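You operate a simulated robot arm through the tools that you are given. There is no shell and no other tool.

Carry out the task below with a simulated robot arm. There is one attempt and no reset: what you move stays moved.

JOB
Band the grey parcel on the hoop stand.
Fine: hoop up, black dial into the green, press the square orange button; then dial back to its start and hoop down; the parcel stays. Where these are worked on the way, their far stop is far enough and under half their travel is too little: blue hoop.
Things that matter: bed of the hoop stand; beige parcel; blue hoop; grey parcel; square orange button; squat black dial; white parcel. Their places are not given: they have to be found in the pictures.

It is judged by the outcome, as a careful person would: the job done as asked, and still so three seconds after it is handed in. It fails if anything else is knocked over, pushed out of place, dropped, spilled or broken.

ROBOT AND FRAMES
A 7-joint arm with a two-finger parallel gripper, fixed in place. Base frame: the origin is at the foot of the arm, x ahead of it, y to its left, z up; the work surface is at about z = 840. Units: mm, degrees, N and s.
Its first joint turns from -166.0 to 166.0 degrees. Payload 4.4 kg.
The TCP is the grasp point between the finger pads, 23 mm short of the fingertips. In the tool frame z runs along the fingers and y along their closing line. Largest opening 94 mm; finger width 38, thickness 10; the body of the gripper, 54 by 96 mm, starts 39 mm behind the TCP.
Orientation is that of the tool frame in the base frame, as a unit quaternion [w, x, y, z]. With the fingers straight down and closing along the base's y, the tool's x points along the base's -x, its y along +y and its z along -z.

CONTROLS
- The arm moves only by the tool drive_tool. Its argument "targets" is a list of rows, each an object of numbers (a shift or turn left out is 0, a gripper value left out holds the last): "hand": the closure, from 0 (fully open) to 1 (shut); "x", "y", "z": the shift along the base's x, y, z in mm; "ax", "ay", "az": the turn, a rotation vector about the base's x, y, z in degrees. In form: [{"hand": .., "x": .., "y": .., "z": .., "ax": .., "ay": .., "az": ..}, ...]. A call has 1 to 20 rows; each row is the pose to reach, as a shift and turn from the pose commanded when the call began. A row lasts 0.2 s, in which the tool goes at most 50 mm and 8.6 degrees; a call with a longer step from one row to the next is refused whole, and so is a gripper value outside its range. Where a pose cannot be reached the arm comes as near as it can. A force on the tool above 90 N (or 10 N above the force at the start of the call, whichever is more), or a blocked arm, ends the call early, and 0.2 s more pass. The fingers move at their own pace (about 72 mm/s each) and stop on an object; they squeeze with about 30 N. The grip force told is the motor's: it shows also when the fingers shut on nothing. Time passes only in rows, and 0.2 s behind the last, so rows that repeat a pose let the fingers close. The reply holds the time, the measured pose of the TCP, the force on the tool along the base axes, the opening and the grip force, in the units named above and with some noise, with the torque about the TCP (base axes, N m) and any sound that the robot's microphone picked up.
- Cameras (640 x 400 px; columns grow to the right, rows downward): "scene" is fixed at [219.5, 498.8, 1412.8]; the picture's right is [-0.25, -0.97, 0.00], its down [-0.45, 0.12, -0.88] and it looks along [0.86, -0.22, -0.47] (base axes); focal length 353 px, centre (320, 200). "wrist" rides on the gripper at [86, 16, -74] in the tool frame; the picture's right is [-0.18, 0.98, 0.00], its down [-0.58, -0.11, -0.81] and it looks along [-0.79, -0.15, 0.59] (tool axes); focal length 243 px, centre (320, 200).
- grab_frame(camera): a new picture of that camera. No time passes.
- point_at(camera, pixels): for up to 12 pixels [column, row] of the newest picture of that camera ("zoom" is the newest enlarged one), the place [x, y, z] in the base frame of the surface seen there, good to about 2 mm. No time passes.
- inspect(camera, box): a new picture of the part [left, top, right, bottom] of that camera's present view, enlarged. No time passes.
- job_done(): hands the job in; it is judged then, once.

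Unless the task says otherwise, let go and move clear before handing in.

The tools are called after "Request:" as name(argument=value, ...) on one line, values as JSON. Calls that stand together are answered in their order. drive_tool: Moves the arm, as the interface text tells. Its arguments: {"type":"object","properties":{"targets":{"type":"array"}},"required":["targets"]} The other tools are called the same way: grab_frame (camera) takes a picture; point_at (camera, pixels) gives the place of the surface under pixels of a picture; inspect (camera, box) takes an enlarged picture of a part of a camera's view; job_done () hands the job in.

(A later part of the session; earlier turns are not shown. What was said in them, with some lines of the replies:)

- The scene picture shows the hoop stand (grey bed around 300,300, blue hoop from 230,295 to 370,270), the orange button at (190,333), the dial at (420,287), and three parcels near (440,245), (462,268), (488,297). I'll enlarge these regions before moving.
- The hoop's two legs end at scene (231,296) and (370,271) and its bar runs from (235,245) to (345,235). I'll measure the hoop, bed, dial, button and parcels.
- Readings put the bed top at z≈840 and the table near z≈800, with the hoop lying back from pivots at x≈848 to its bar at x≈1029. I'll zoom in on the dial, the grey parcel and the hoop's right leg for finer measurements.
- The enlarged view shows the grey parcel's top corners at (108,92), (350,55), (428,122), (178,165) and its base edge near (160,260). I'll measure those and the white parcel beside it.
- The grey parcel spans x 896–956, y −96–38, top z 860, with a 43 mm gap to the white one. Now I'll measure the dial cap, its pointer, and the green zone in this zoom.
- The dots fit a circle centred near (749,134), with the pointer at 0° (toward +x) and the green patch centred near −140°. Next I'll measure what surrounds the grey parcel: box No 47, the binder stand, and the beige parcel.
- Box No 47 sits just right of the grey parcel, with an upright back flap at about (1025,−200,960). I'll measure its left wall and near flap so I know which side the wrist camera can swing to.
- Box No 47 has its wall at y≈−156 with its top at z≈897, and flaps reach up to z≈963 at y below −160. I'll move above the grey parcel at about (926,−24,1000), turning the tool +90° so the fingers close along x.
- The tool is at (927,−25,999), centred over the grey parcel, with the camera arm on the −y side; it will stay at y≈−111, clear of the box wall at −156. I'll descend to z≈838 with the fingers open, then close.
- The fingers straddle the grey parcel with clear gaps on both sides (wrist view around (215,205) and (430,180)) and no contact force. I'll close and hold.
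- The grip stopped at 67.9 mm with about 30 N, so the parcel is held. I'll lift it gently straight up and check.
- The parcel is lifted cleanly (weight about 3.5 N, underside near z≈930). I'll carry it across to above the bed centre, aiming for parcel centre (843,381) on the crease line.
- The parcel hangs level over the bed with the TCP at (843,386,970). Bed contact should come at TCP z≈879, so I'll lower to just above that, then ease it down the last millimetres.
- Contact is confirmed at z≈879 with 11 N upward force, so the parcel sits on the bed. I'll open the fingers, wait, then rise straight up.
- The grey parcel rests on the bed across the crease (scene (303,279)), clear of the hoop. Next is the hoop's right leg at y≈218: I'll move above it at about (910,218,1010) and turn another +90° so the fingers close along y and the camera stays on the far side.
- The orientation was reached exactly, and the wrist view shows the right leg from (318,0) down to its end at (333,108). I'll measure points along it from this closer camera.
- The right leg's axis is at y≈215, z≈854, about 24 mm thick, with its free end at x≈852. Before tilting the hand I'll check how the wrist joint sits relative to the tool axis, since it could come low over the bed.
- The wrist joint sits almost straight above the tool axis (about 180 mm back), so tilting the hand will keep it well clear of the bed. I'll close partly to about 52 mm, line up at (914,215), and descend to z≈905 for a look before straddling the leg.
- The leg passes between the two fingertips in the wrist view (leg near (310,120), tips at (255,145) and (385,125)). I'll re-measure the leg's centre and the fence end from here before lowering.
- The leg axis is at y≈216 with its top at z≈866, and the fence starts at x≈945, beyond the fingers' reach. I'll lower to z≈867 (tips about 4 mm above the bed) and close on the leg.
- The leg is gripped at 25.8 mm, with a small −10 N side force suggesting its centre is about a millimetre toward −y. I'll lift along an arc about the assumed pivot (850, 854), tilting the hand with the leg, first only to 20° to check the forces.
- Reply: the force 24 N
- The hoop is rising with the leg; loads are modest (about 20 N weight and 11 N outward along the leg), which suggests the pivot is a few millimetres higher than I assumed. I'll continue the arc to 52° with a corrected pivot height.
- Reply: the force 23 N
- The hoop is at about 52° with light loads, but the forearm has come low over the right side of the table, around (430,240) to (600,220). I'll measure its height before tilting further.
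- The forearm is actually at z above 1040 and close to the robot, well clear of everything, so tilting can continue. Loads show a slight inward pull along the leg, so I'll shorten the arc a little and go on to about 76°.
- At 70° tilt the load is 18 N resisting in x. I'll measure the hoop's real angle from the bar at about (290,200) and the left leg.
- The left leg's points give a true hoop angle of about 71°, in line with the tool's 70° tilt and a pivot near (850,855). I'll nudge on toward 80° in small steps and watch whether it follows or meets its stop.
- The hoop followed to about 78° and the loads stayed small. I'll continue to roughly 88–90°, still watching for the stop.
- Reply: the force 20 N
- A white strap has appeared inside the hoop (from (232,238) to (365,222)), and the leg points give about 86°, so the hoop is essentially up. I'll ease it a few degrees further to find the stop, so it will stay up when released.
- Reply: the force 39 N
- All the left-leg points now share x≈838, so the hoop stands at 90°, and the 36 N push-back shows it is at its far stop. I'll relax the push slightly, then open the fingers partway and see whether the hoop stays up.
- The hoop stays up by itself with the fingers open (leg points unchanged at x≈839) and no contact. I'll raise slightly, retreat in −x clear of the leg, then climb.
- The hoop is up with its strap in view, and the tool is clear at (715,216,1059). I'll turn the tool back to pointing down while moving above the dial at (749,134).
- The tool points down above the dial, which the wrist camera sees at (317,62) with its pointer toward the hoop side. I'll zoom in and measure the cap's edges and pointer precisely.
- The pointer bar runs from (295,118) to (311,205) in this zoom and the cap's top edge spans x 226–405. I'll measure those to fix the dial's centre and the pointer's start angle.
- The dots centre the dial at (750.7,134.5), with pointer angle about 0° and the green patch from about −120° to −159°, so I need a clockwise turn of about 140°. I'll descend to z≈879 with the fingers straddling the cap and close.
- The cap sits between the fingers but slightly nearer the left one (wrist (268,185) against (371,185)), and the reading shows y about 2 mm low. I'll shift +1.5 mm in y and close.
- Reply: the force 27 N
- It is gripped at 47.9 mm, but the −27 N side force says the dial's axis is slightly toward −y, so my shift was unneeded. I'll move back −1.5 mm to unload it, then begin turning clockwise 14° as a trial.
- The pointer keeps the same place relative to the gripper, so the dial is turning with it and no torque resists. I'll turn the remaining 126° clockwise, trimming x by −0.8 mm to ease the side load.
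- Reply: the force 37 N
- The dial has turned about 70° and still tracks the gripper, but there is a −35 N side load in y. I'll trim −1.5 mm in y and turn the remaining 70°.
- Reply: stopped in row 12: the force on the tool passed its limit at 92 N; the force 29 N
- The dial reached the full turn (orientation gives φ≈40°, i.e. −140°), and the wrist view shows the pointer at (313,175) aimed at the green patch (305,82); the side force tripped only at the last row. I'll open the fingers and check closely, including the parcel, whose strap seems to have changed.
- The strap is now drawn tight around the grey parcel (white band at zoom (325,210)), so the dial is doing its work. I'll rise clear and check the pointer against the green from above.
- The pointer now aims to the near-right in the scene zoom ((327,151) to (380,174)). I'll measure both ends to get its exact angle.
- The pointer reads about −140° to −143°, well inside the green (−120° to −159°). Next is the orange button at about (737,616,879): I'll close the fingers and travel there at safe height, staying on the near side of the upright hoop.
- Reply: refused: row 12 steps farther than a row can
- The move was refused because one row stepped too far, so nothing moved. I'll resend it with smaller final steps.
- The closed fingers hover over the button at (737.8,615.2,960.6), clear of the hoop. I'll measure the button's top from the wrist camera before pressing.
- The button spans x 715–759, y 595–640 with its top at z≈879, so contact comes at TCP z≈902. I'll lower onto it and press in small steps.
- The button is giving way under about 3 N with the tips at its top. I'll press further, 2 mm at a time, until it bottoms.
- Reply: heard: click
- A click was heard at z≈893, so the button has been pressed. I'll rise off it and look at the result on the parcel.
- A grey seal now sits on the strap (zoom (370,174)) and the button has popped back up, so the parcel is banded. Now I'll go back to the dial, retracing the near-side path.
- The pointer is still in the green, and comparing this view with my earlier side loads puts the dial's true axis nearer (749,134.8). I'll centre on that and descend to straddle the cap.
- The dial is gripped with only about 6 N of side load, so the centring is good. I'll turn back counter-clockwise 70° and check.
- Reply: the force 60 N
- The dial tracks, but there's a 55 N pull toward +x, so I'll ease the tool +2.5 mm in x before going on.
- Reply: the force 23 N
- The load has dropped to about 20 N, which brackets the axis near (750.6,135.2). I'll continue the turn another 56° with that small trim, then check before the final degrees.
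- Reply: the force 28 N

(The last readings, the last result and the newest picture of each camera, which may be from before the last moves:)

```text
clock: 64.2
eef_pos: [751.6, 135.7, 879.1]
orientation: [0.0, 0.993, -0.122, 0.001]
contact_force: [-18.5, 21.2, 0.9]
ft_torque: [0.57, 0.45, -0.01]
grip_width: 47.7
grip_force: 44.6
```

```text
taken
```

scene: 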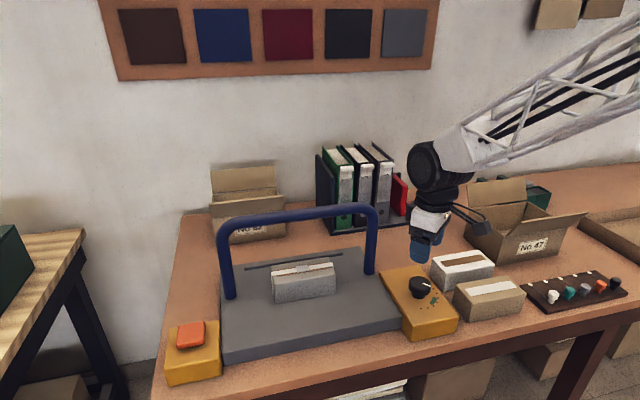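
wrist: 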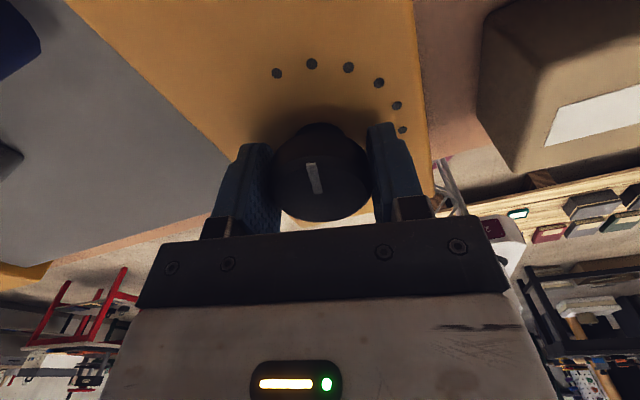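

At φ≈166° the pointer still tracks and no torque resists. I'll turn the last 14° with a small trim.

Request:
drive_tool(targets=[{"hand": 1, "x": -0.4, "y": 0.5, "az": 3.5}, {"hand": 1, "x": -0.4, "y": 0.5, "az": 7}, {"hand": 1, "x": -0.4, "y": 0.5, "az": 10.5}, {"hand": 1, "x": -0.4, "y": 0.5, "az": 14}, {"hand": 1, "x": -0.4, "y": 0.5, "az": 14}])

Request:
grab_frame(camera="wrist")

```text
clock: 65.4
eef_pos: [750.7, 133.9, 878.0]
orientation: [0.001, 1.0, -0.001, 0.0]
contact_force: [1.0, 12.8, -11.2]
ft_torque: [0.36, -1.05, -0.05]
grip_width: 47.9
grip_force: 45.2
```

```text
taken
```

wrist: 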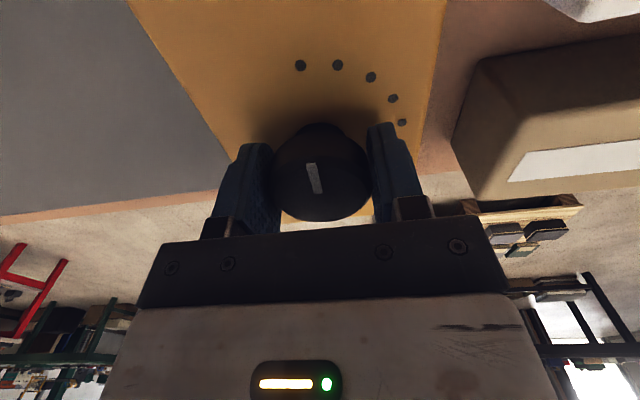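

The tool is back at φ=180° and the pointer looks as it did at first. I'll open the fingers and rise to check the pointer against the start dot from above and from the scene camera.

Request:
drive_tool(targets=[{"hand": 0.3}, {"hand": 0.3}, {"hand": 0.3}, {"hand": 0.3, "z": 12}, {"hand": 0.3, "z": 45}, {"hand": 0.3, "z": 85}, {"hand": 0.3, "z": 112}, {"hand": 0.3, "z": 112}])

Request:
inspect(camera="wrist", box=[240, 0, 400, 130])

Request:
point_at(camera="zoom", pixels=[[297, 124], [311, 200], [304, 160], [316, 217], [230, 217], [402, 217], [316, 303]])

Request:
inspect(camera="scene", box=[390, 262, 454, 318])

```text
clock: 67.2
eef_pos: [752.1, 136.0, 991.3]
orientation: [0.001, 1.0, -0.001, 0.0]
contact_force: [-0.5, 1.0, 0.5]
ft_torque: [0.04, 0.01, -0.01]
grip_width: 65.7
grip_force: 0.0
```

```text
3.08 times, centred on (320, 65) of wrist
```

zoom: 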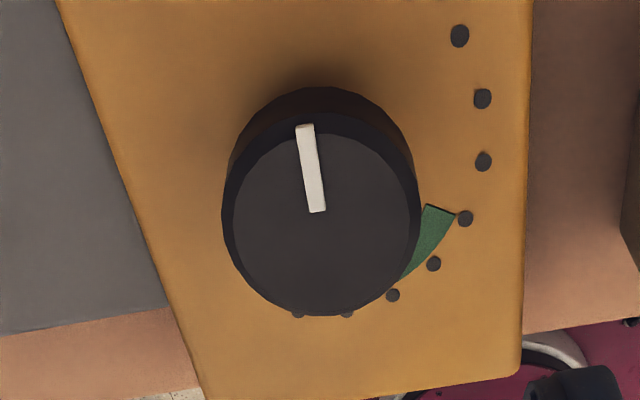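

```text
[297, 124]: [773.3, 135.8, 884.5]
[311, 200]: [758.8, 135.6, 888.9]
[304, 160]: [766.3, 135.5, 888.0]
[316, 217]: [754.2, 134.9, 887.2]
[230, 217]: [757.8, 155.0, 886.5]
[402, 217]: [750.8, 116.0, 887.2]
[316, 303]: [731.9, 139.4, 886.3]
```

```text
7.14 times, centred on (422, 290) of scene
```

zoom: 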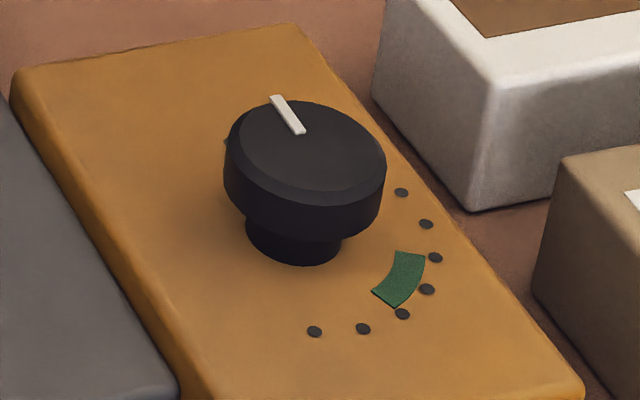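

The pointer is back almost exactly: compared with the first views it is about 2° short of its starting angle ((305,126)–(317,211) now against (295,118)–(311,205) before). I'll regrip and trim +2.5°.

Request:
drive_tool(targets=[{"hand": 0.3, "y": -0.2, "z": -35}, {"hand": 0.3, "y": -0.2, "z": -70}, {"hand": 0.3, "y": -0.2, "z": -97}, {"hand": 0.3, "y": -0.2, "z": -112}, {"hand": 0.3, "y": -0.2, "z": -112}, {"hand": 1, "y": -0.2, "z": -112}, {"hand": 1, "y": -0.2, "z": -112}, {"hand": 1, "y": -0.2, "z": -112}, {"hand": 1, "y": -0.2, "z": -112, "az": 1.2}, {"hand": 1, "y": -0.2, "z": -112, "az": 2.5}, {"hand": 1, "y": -0.2, "z": -112, "az": 2.5}, {"hand": 1, "y": -0.2, "z": -112, "az": 2.5}])

Request:
drive_tool(targets=[{"hand": 0.3}, {"hand": 0.3}, {"hand": 0.3}, {"hand": 0.3, "z": 12}, {"hand": 0.3, "z": 45, "az": -1.2}, {"hand": 0.3, "z": 85, "az": -2.5}, {"hand": 0.3, "z": 112, "az": -2.5}, {"hand": 0.3, "z": 112, "az": -2.5}])

Request:
inspect(camera="wrist", box=[240, 0, 400, 130])

Request:
inspect(camera="scene", box=[390, 262, 454, 318])

```text
clock: 69.8
eef_pos: [750.0, 134.7, 879.8]
orientation: [0.002, 1.0, 0.022, 0.0]
contact_force: [-6.3, -9.4, 6.6]
ft_torque: [0.46, -0.02, -0.73]
grip_width: 47.6
grip_force: 44.7
```

```text
clock: 71.6
eef_pos: [750.4, 134.6, 992.1]
orientation: [0.001, 1.0, -0.001, 0.0]
contact_force: [0.0, -0.1, -0.8]
ft_torque: [-0.01, 0.01, -0.01]
grip_width: 65.7
grip_force: 0.1
```

```text
3.08 times, centred on (320, 65) of wrist
```

zoom: 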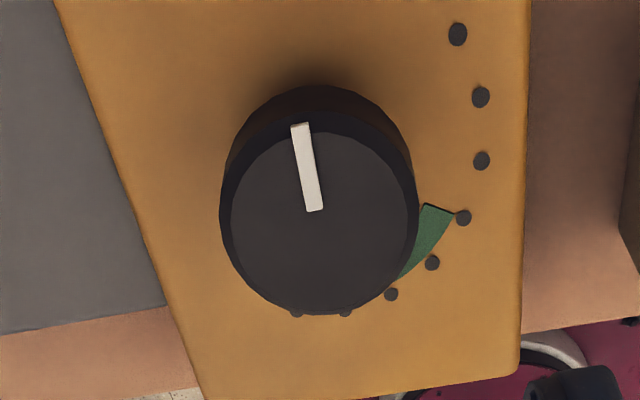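

```text
7.14 times, centred on (422, 290) of scene
```

zoom: 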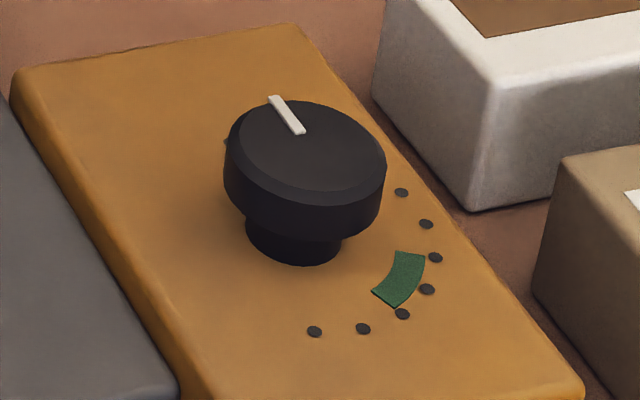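

The pointer now matches its original place (tip at (268–281,96) as in the first zoom), and a −0.7 N·m torque at the end shows it met its start stop. Next the hoop comes down: I'll climb, tilt the hand forward again, and return to the spot in front of the right leg.

Request:
drive_tool(targets=[{"hand": 0.45, "z": 35}, {"hand": 0.45, "z": 69}, {"hand": 0.45, "x": -3.1, "y": 7.2, "z": 69, "ay": -8.2}, {"hand": 0.45, "x": -6.3, "y": 14.4, "z": 69, "ay": -16.4}, {"hand": 0.45, "x": -9.4, "y": 21.6, "z": 69, "ay": -24.7}, {"hand": 0.45, "x": -12.6, "y": 28.8, "z": 69, "ay": -32.9}, {"hand": 0.45, "x": -15.7, "y": 36, "z": 69, "ay": -41.1}, {"hand": 0.45, "x": -18.9, "y": 43.3, "z": 69, "ay": -49.4}, {"hand": 0.45, "x": -22, "y": 50.5, "z": 69, "ay": -57.6}, {"hand": 0.45, "x": -25.2, "y": 57.7, "z": 69, "ay": -65.8}, {"hand": 0.45, "x": -28.3, "y": 64.9, "z": 69, "ay": -74}, {"hand": 0.45, "x": -31.5, "y": 72.1, "z": 69, "ay": -82.3}, {"hand": 0.45, "x": -34.6, "y": 79.3, "z": 69, "ay": -90.5}, {"hand": 0.45, "x": -34.6, "y": 79.3, "z": 69, "ay": -90.5}])

Request:
grab_frame(camera="wrist")

Request:
grab_frame(camera="scene")

```text
clock: 74.6
eef_pos: [714.8, 214.0, 1060.9]
orientation: [0.0, 0.703, -0.001, 0.711]
contact_force: [0.1, 0.4, 0.4]
ft_torque: [-0.01, -0.02, 0.0]
grip_width: 51.6
grip_force: 0.0
```

```text
taken
```

wrist: 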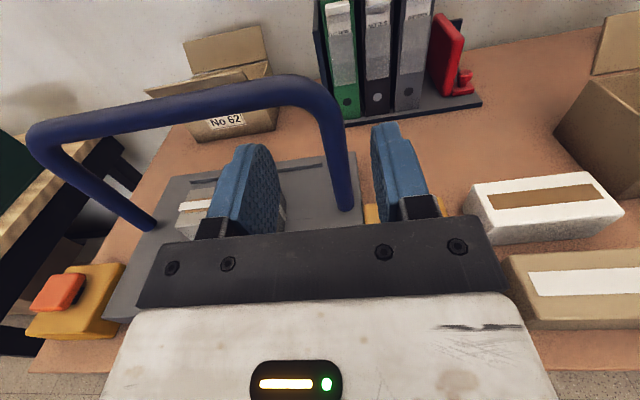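

```text
taken
```

scene: 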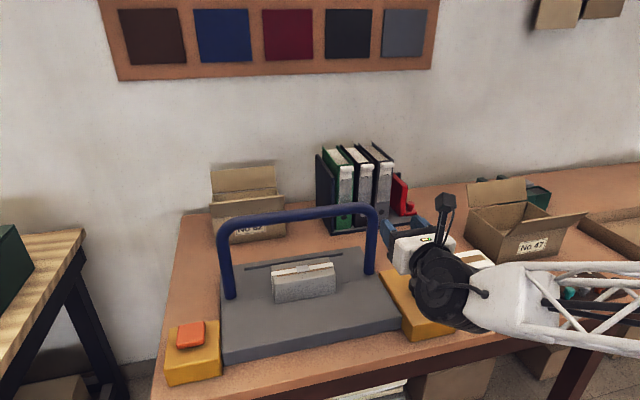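

The view matches the one from before, with the leg lined up between the fingers. I'll retrace the approach down and forward to the leg, fingers open about 52 mm.

Request:
drive_tool(targets=[{"hand": 0.45, "x": 10, "z": -40}, {"hand": 0.45, "x": 20, "z": -75}, {"hand": 0.45, "x": 40, "z": -105}, {"hand": 0.45, "x": 65, "z": -120}, {"hand": 0.45, "x": 90, "z": -126}, {"hand": 0.45, "x": 108, "z": -130}, {"hand": 0.45, "x": 118, "z": -136}, {"hand": 0.45, "x": 121, "z": -140}, {"hand": 0.45, "x": 121, "z": -140}])

Request:
grab_frame(camera="wrist")

Request:
grab_frame(camera="scene")

```text
clock: 76.6
eef_pos: [837.6, 214.8, 921.3]
orientation: [0.0, 0.704, -0.001, 0.71]
contact_force: [-0.8, 0.1, -0.6]
ft_torque: [0.01, 0.02, -0.01]
grip_width: 51.6
grip_force: 0.0
```

```text
taken
```

wrist: 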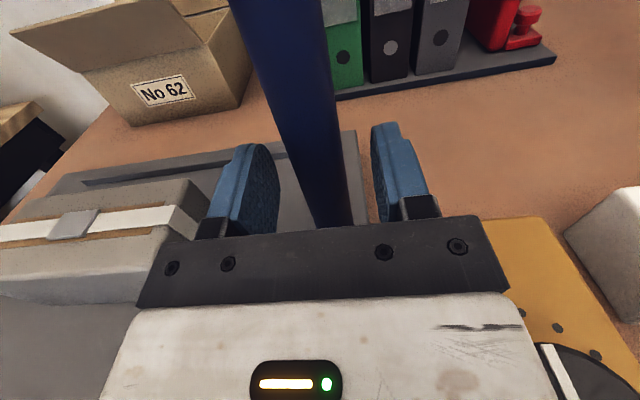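

```text
taken
```

scene: 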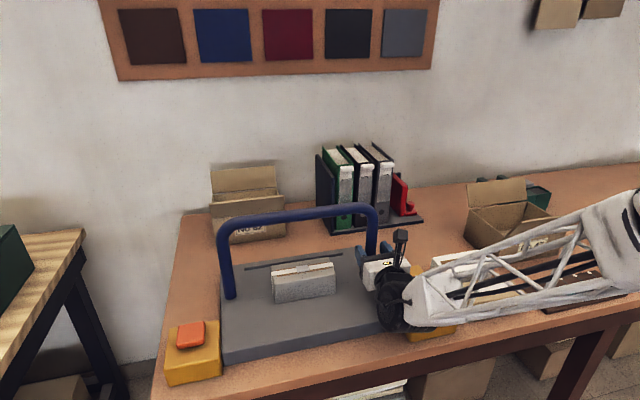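

The leg is between the fingers with no contact and the banded parcel is in view to the left (wrist (75,225)). I'll close on the leg and then start lowering along the reverse arc, first to 60°.

Request:
drive_tool(targets=[{"hand": 1}, {"hand": 1}, {"hand": 1}, {"hand": 1}])

Request:
drive_tool(targets=[{"hand": 1, "x": 2.9, "z": 0.5, "ay": 2.5}, {"hand": 1, "x": 5.74, "z": 0.88, "ay": 5}, {"hand": 1, "x": 8.6, "z": 1.1, "ay": 7.5}, {"hand": 1, "x": 11.54, "z": 1.27, "ay": 10}, {"hand": 1, "x": 14.4, "z": 1.2, "ay": 12.5}, {"hand": 1, "x": 17.34, "z": 1.14, "ay": 15}, {"hand": 1, "x": 20.2, "z": 0.85, "ay": 17.5}, {"hand": 1, "x": 23.11, "z": 0.51, "ay": 20}, {"hand": 1, "x": 28.82, "z": -0.63, "ay": 25}, {"hand": 1, "x": 34.39, "z": -2.25, "ay": 30}, {"hand": 1, "x": 34.39, "z": -2.25, "ay": 30}])

Request:
grab_frame(camera="scene")

```text
clock: 77.6
eef_pos: [837.1, 214.7, 921.4]
orientation: [0.001, 0.704, -0.001, 0.71]
contact_force: [6.6, 36.2, -4.9]
ft_torque: [-1.31, -0.32, 0.52]
grip_width: 25.6
grip_force: 45.1
```

```text
clock: 80.0
eef_pos: [871.6, 215.8, 919.0]
orientation: [0.0, 0.864, 0.0, 0.503]
contact_force: [4.3, 79.0, 1.4]
ft_torque: [-0.3, 0.12, 1.42]
grip_width: 25.8
grip_force: 44.4
```

```text
taken
```

scene: 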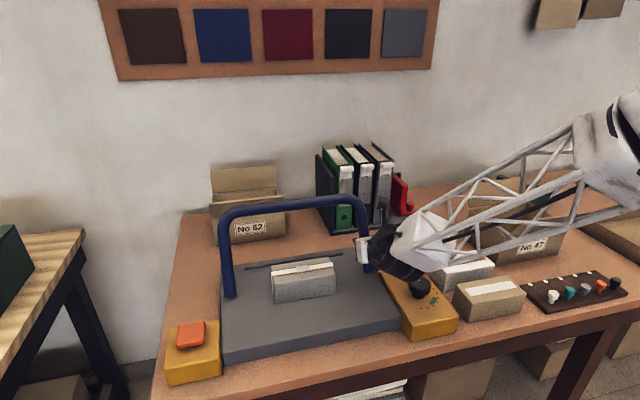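

The hoop is coming down with the hand (about 60°), but the leg pulls the tool +y with 79 N, so I'm about 2 mm off sideways. I'll shift +2 mm in y to unload before continuing.

Request:
drive_tool(targets=[{"hand": 1, "y": 0.8}, {"hand": 1, "y": 1.6}, {"hand": 1, "y": 2}, {"hand": 1, "y": 2}])

```text
clock: 81.0
eef_pos: [872.1, 216.1, 918.4]
orientation: [0.002, 0.864, -0.002, 0.504]
contact_force: [-6.9, 31.4, 9.7]
ft_torque: [-1.04, 0.78, 1.0]
grip_width: 25.7
grip_force: 44.7
```

The side load fell to 31 N. I'll add another 1 mm in y and lower on down to about 20°.

Request:
drive_tool(targets=[{"hand": 1, "x": 2.7, "y": 0.6, "z": -1.0, "ay": 2.5}, {"hand": 1, "x": 5.41, "y": 1, "z": -2.1, "ay": 5}, {"hand": 1, "x": 8.0, "y": 1, "z": -3.35, "ay": 7.5}, {"hand": 1, "x": 10.62, "y": 1, "z": -4.67, "ay": 10}, {"hand": 1, "x": 15.59, "y": 1, "z": -7.69, "ay": 15}, {"hand": 1, "x": 20.27, "y": 1, "z": -11.12, "ay": 20}, {"hand": 1, "x": 24.64, "y": 1, "z": -14.95, "ay": 25}, {"hand": 1, "x": 28.66, "y": 1, "z": -19.14, "ay": 30}, {"hand": 1, "x": 32.3, "y": 1, "z": -23.67, "ay": 35}, {"hand": 1, "x": 35.52, "y": 1, "z": -28.5, "ay": 40}, {"hand": 1, "x": 35.52, "y": 1, "z": -28.5, "ay": 40}])

Request:
grab_frame(camera="scene")

Request:
grab_frame(camera="wrist")

```text
clock: 83.4
eef_pos: [907.1, 215.3, 889.2]
orientation: [0.0, 0.984, 0.0, 0.177]
contact_force: [26.9, -34.7, 8.2]
ft_torque: [-1.09, -0.07, 1.17]
grip_width: 25.7
grip_force: 45.2
```

```text
taken
```

scene: 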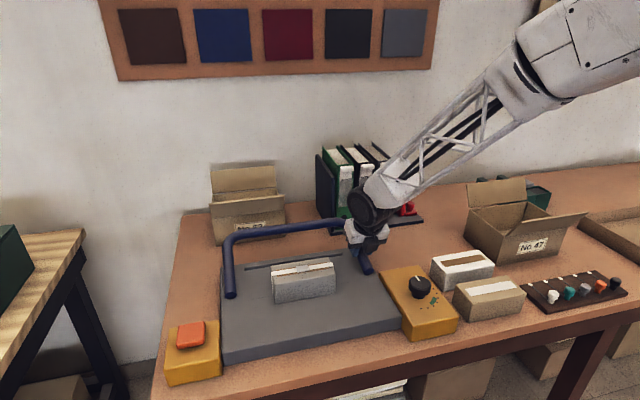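

```text
taken
```

wrist: 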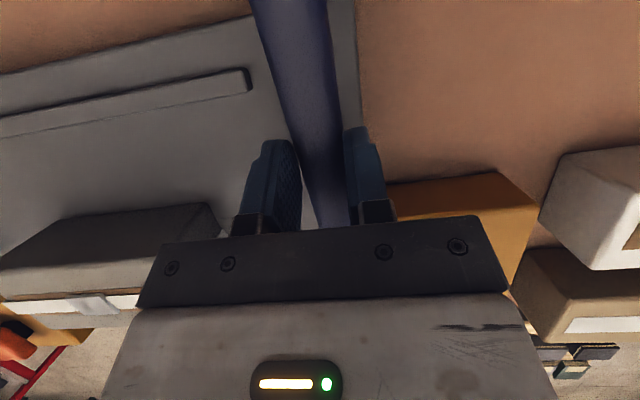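

The hoop is near 20° and following well. I'll trim −1 mm in y and lower it the rest of the way to the bed, slowly.

Request:
drive_tool(targets=[{"hand": 1, "x": 1.6, "y": -0.7, "z": -2.6, "ay": 2.5}, {"hand": 1, "x": 3.3, "y": -1.1, "z": -5.09, "ay": 5}, {"hand": 1, "x": 4.5, "y": -1.1, "z": -7.8, "ay": 7.5}, {"hand": 1, "x": 5.7, "y": -1.1, "z": -10.41, "ay": 10}, {"hand": 1, "x": 6.6, "y": -1.1, "z": -13.2, "ay": 12.5}, {"hand": 1, "x": 7.5, "y": -1.1, "z": -15.91, "ay": 15}, {"hand": 1, "x": 8.3, "y": -1.1, "z": -19.28, "ay": 18}, {"hand": 1, "x": 8.8, "y": -1.1, "z": -21.55, "ay": 20}, {"hand": 1, "x": 8.8, "y": -1.1, "z": -21.55, "ay": 20}])

Request:
grab_frame(camera="scene")

Request:
point_at(camera="scene", pixels=[[231, 295], [229, 270], [232, 247], [260, 241], [300, 236], [320, 234]])

```text
clock: 85.4
eef_pos: [918.2, 215.5, 869.9]
orientation: [-0.001, 1.0, 0.0, 0.006]
contact_force: [10.2, -42.0, 35.7]
ft_torque: [-0.91, -0.1, 1.22]
grip_width: 25.6
grip_force: 45.8
```

```text
taken
```

scene: 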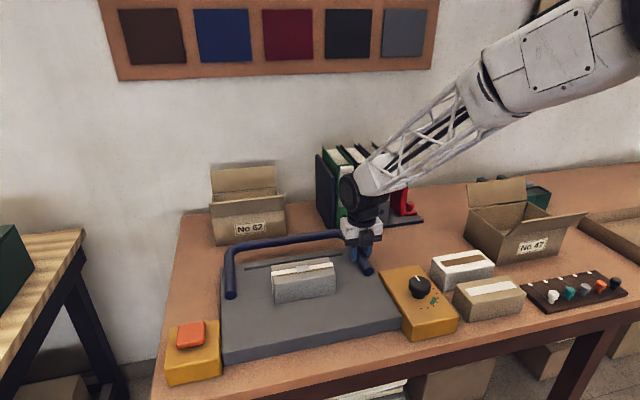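

```text
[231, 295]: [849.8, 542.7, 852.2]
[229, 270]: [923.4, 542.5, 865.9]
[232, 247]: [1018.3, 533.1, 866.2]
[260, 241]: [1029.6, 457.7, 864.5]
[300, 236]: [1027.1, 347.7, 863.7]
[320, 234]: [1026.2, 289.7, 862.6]
```

The hoop's points match its starting position within about 1 mm (e.g. bar at (1027,348,864)), and 36 N upward force shows it resting at its stop. I'll relax, open the fingers, and rise straight off the leg.

Request:
drive_tool(targets=[{"hand": 1, "y": -0.8, "z": 0.5}, {"hand": 1, "y": -1.0, "z": 0.8}, {"hand": 0.6, "y": -1.0, "z": 0.8}, {"hand": 0.45, "y": -1.0, "z": 0.8}, {"hand": 0.45, "y": -1.0, "z": 0.8}, {"hand": 0.45, "y": -1.0, "z": 0.8}, {"hand": 0.45, "y": -1.0, "z": 15}, {"hand": 0.45, "y": -1.0, "z": 40}, {"hand": 0.45, "y": -1.0, "z": 80}, {"hand": 0.45, "y": -1.0, "z": 125}, {"hand": 0.45, "y": -1.0, "z": 170}, {"hand": 0.45, "y": -1.0, "z": 170}])

Request:
grab_frame(camera="scene")

Request:
grab_frame(camera="wrist")

Request:
inspect(camera="scene", box=[150, 210, 470, 390])

```text
clock: 88.0
eef_pos: [914.4, 214.5, 1038.8]
orientation: [0.001, 1.0, 0.0, 0.004]
contact_force: [-0.5, -0.1, -0.4]
ft_torque: [0.03, -0.01, 0.01]
grip_width: 51.6
grip_force: 0.0
```

```text
taken
```

scene: 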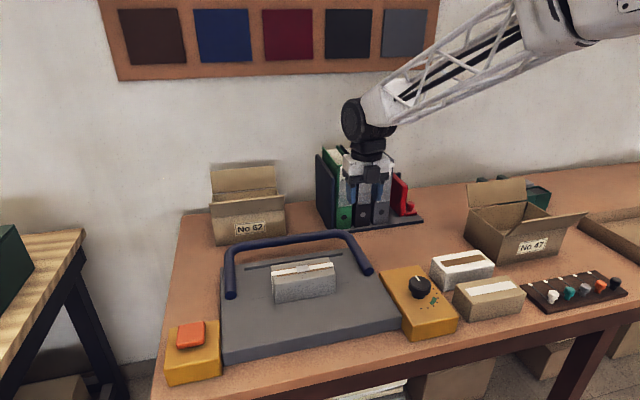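

```text
taken
```

wrist: 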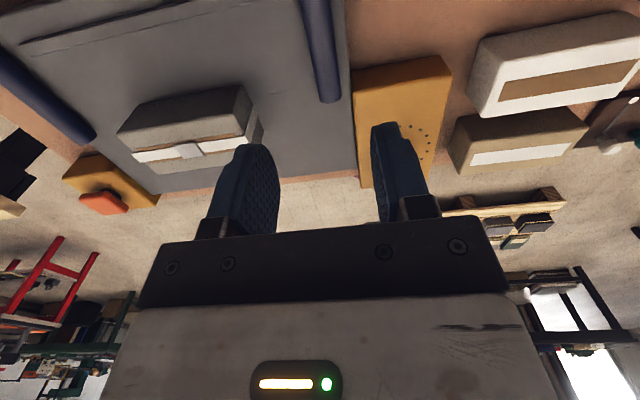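

```text
2.00 times, centred on (310, 300) of scene
```

zoom: 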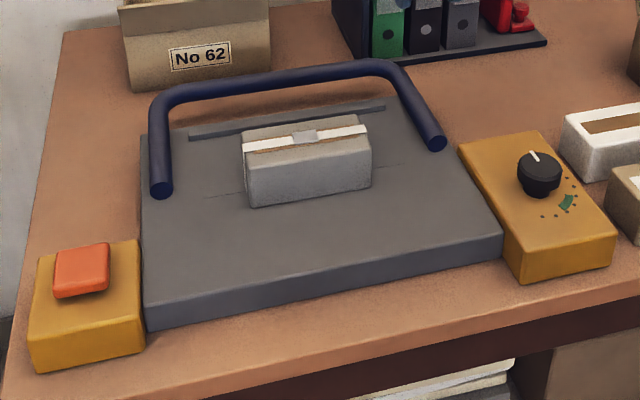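

Everything looks as asked: the hoop lies down, the parcel is banded and sealed on the bed, the dial pointer is at its start, and the other objects appear unmoved. I'll verify the hoop and dial numerically and raise the arm a bit further clear.

Request:
drive_tool(targets=[{"hand": 0.3, "x": -20, "z": 40}, {"hand": 0.2, "x": -50, "z": 80}, {"hand": 0.2, "x": -80, "z": 120}, {"hand": 0.2, "x": -100, "z": 160}, {"hand": 0.2, "x": -100, "z": 160}])

Request:
grab_frame(camera="scene")

Request:
point_at(camera="scene", pixels=[[229, 270], [232, 247], [260, 241], [300, 236], [340, 233], [355, 250], [368, 268], [190, 333], [303, 267], [303, 285]])

Request:
inspect(camera="scene", box=[390, 262, 454, 318])

```text
clock: 89.2
eef_pos: [817.4, 215.0, 1199.4]
orientation: [0.001, 1.0, -0.001, 0.004]
contact_force: [0.3, 0.3, 0.4]
ft_torque: [-0.01, -0.04, 0.07]
grip_width: 75.1
grip_force: 0.1
```

```text
taken
```

scene: 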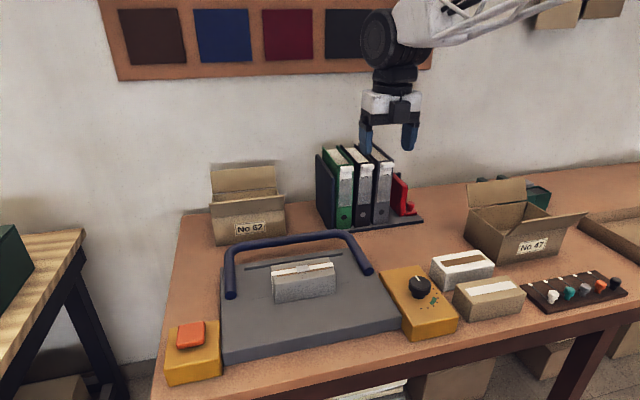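

```text
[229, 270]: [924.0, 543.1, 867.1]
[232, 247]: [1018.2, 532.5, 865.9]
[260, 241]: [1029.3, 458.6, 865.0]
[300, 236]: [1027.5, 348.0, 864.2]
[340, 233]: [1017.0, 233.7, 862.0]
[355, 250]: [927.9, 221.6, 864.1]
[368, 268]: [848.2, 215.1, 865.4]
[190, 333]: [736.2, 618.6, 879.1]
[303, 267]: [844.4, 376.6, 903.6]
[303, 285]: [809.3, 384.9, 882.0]
```

```text
7.14 times, centred on (422, 290) of scene
```

zoom: 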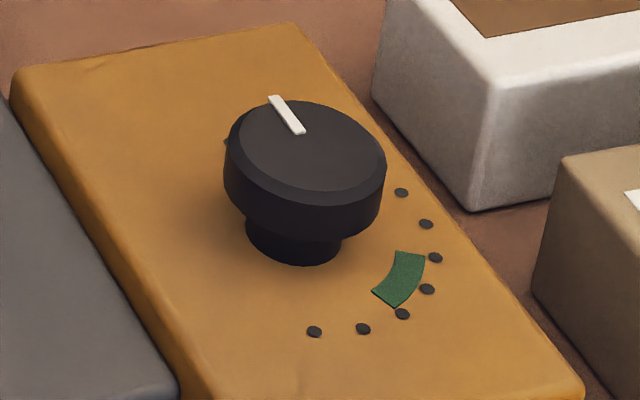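

The checks agree: the hoop is back at its starting coordinates (bar at (1027.5,348,864)) and the dial pointer is in its original place. The button is up at z≈879, the banded grey parcel is on the bed at about (844,380), and the other parcels and boxes haven't moved. The arm is clear, so I'm handing the job in.

Request:
job_done()

```text
The job is handed in.
```

The grey parcel is banded and sealed, and it is still on the bed of the hoop stand. I've handed the job in; the judgement hasn't come back yet.

- **Parcel:** I set it on the bed across the crease line. The strap tightened around it when the dial reached the green.
- **Hoop:** I raised it to its far stop, and it stayed up by itself. At the end I lowered it back to where it started, within about 2 mm.
- **Dial:** I turned it about 140° clockwise into the green, then back until the pointer matched its original position at the start stop.
- **Button:** I pressed it once and heard a click. A seal then appeared on the strap, and the button came back up.

The white and beige parcels and everything else on the table look unmoved in the last picture, and the arm is clear of the stand. The force limit stopped the arm once, at 92 N, at the very end of the first dial turn. The turn was already complete and nothing looked disturbed.
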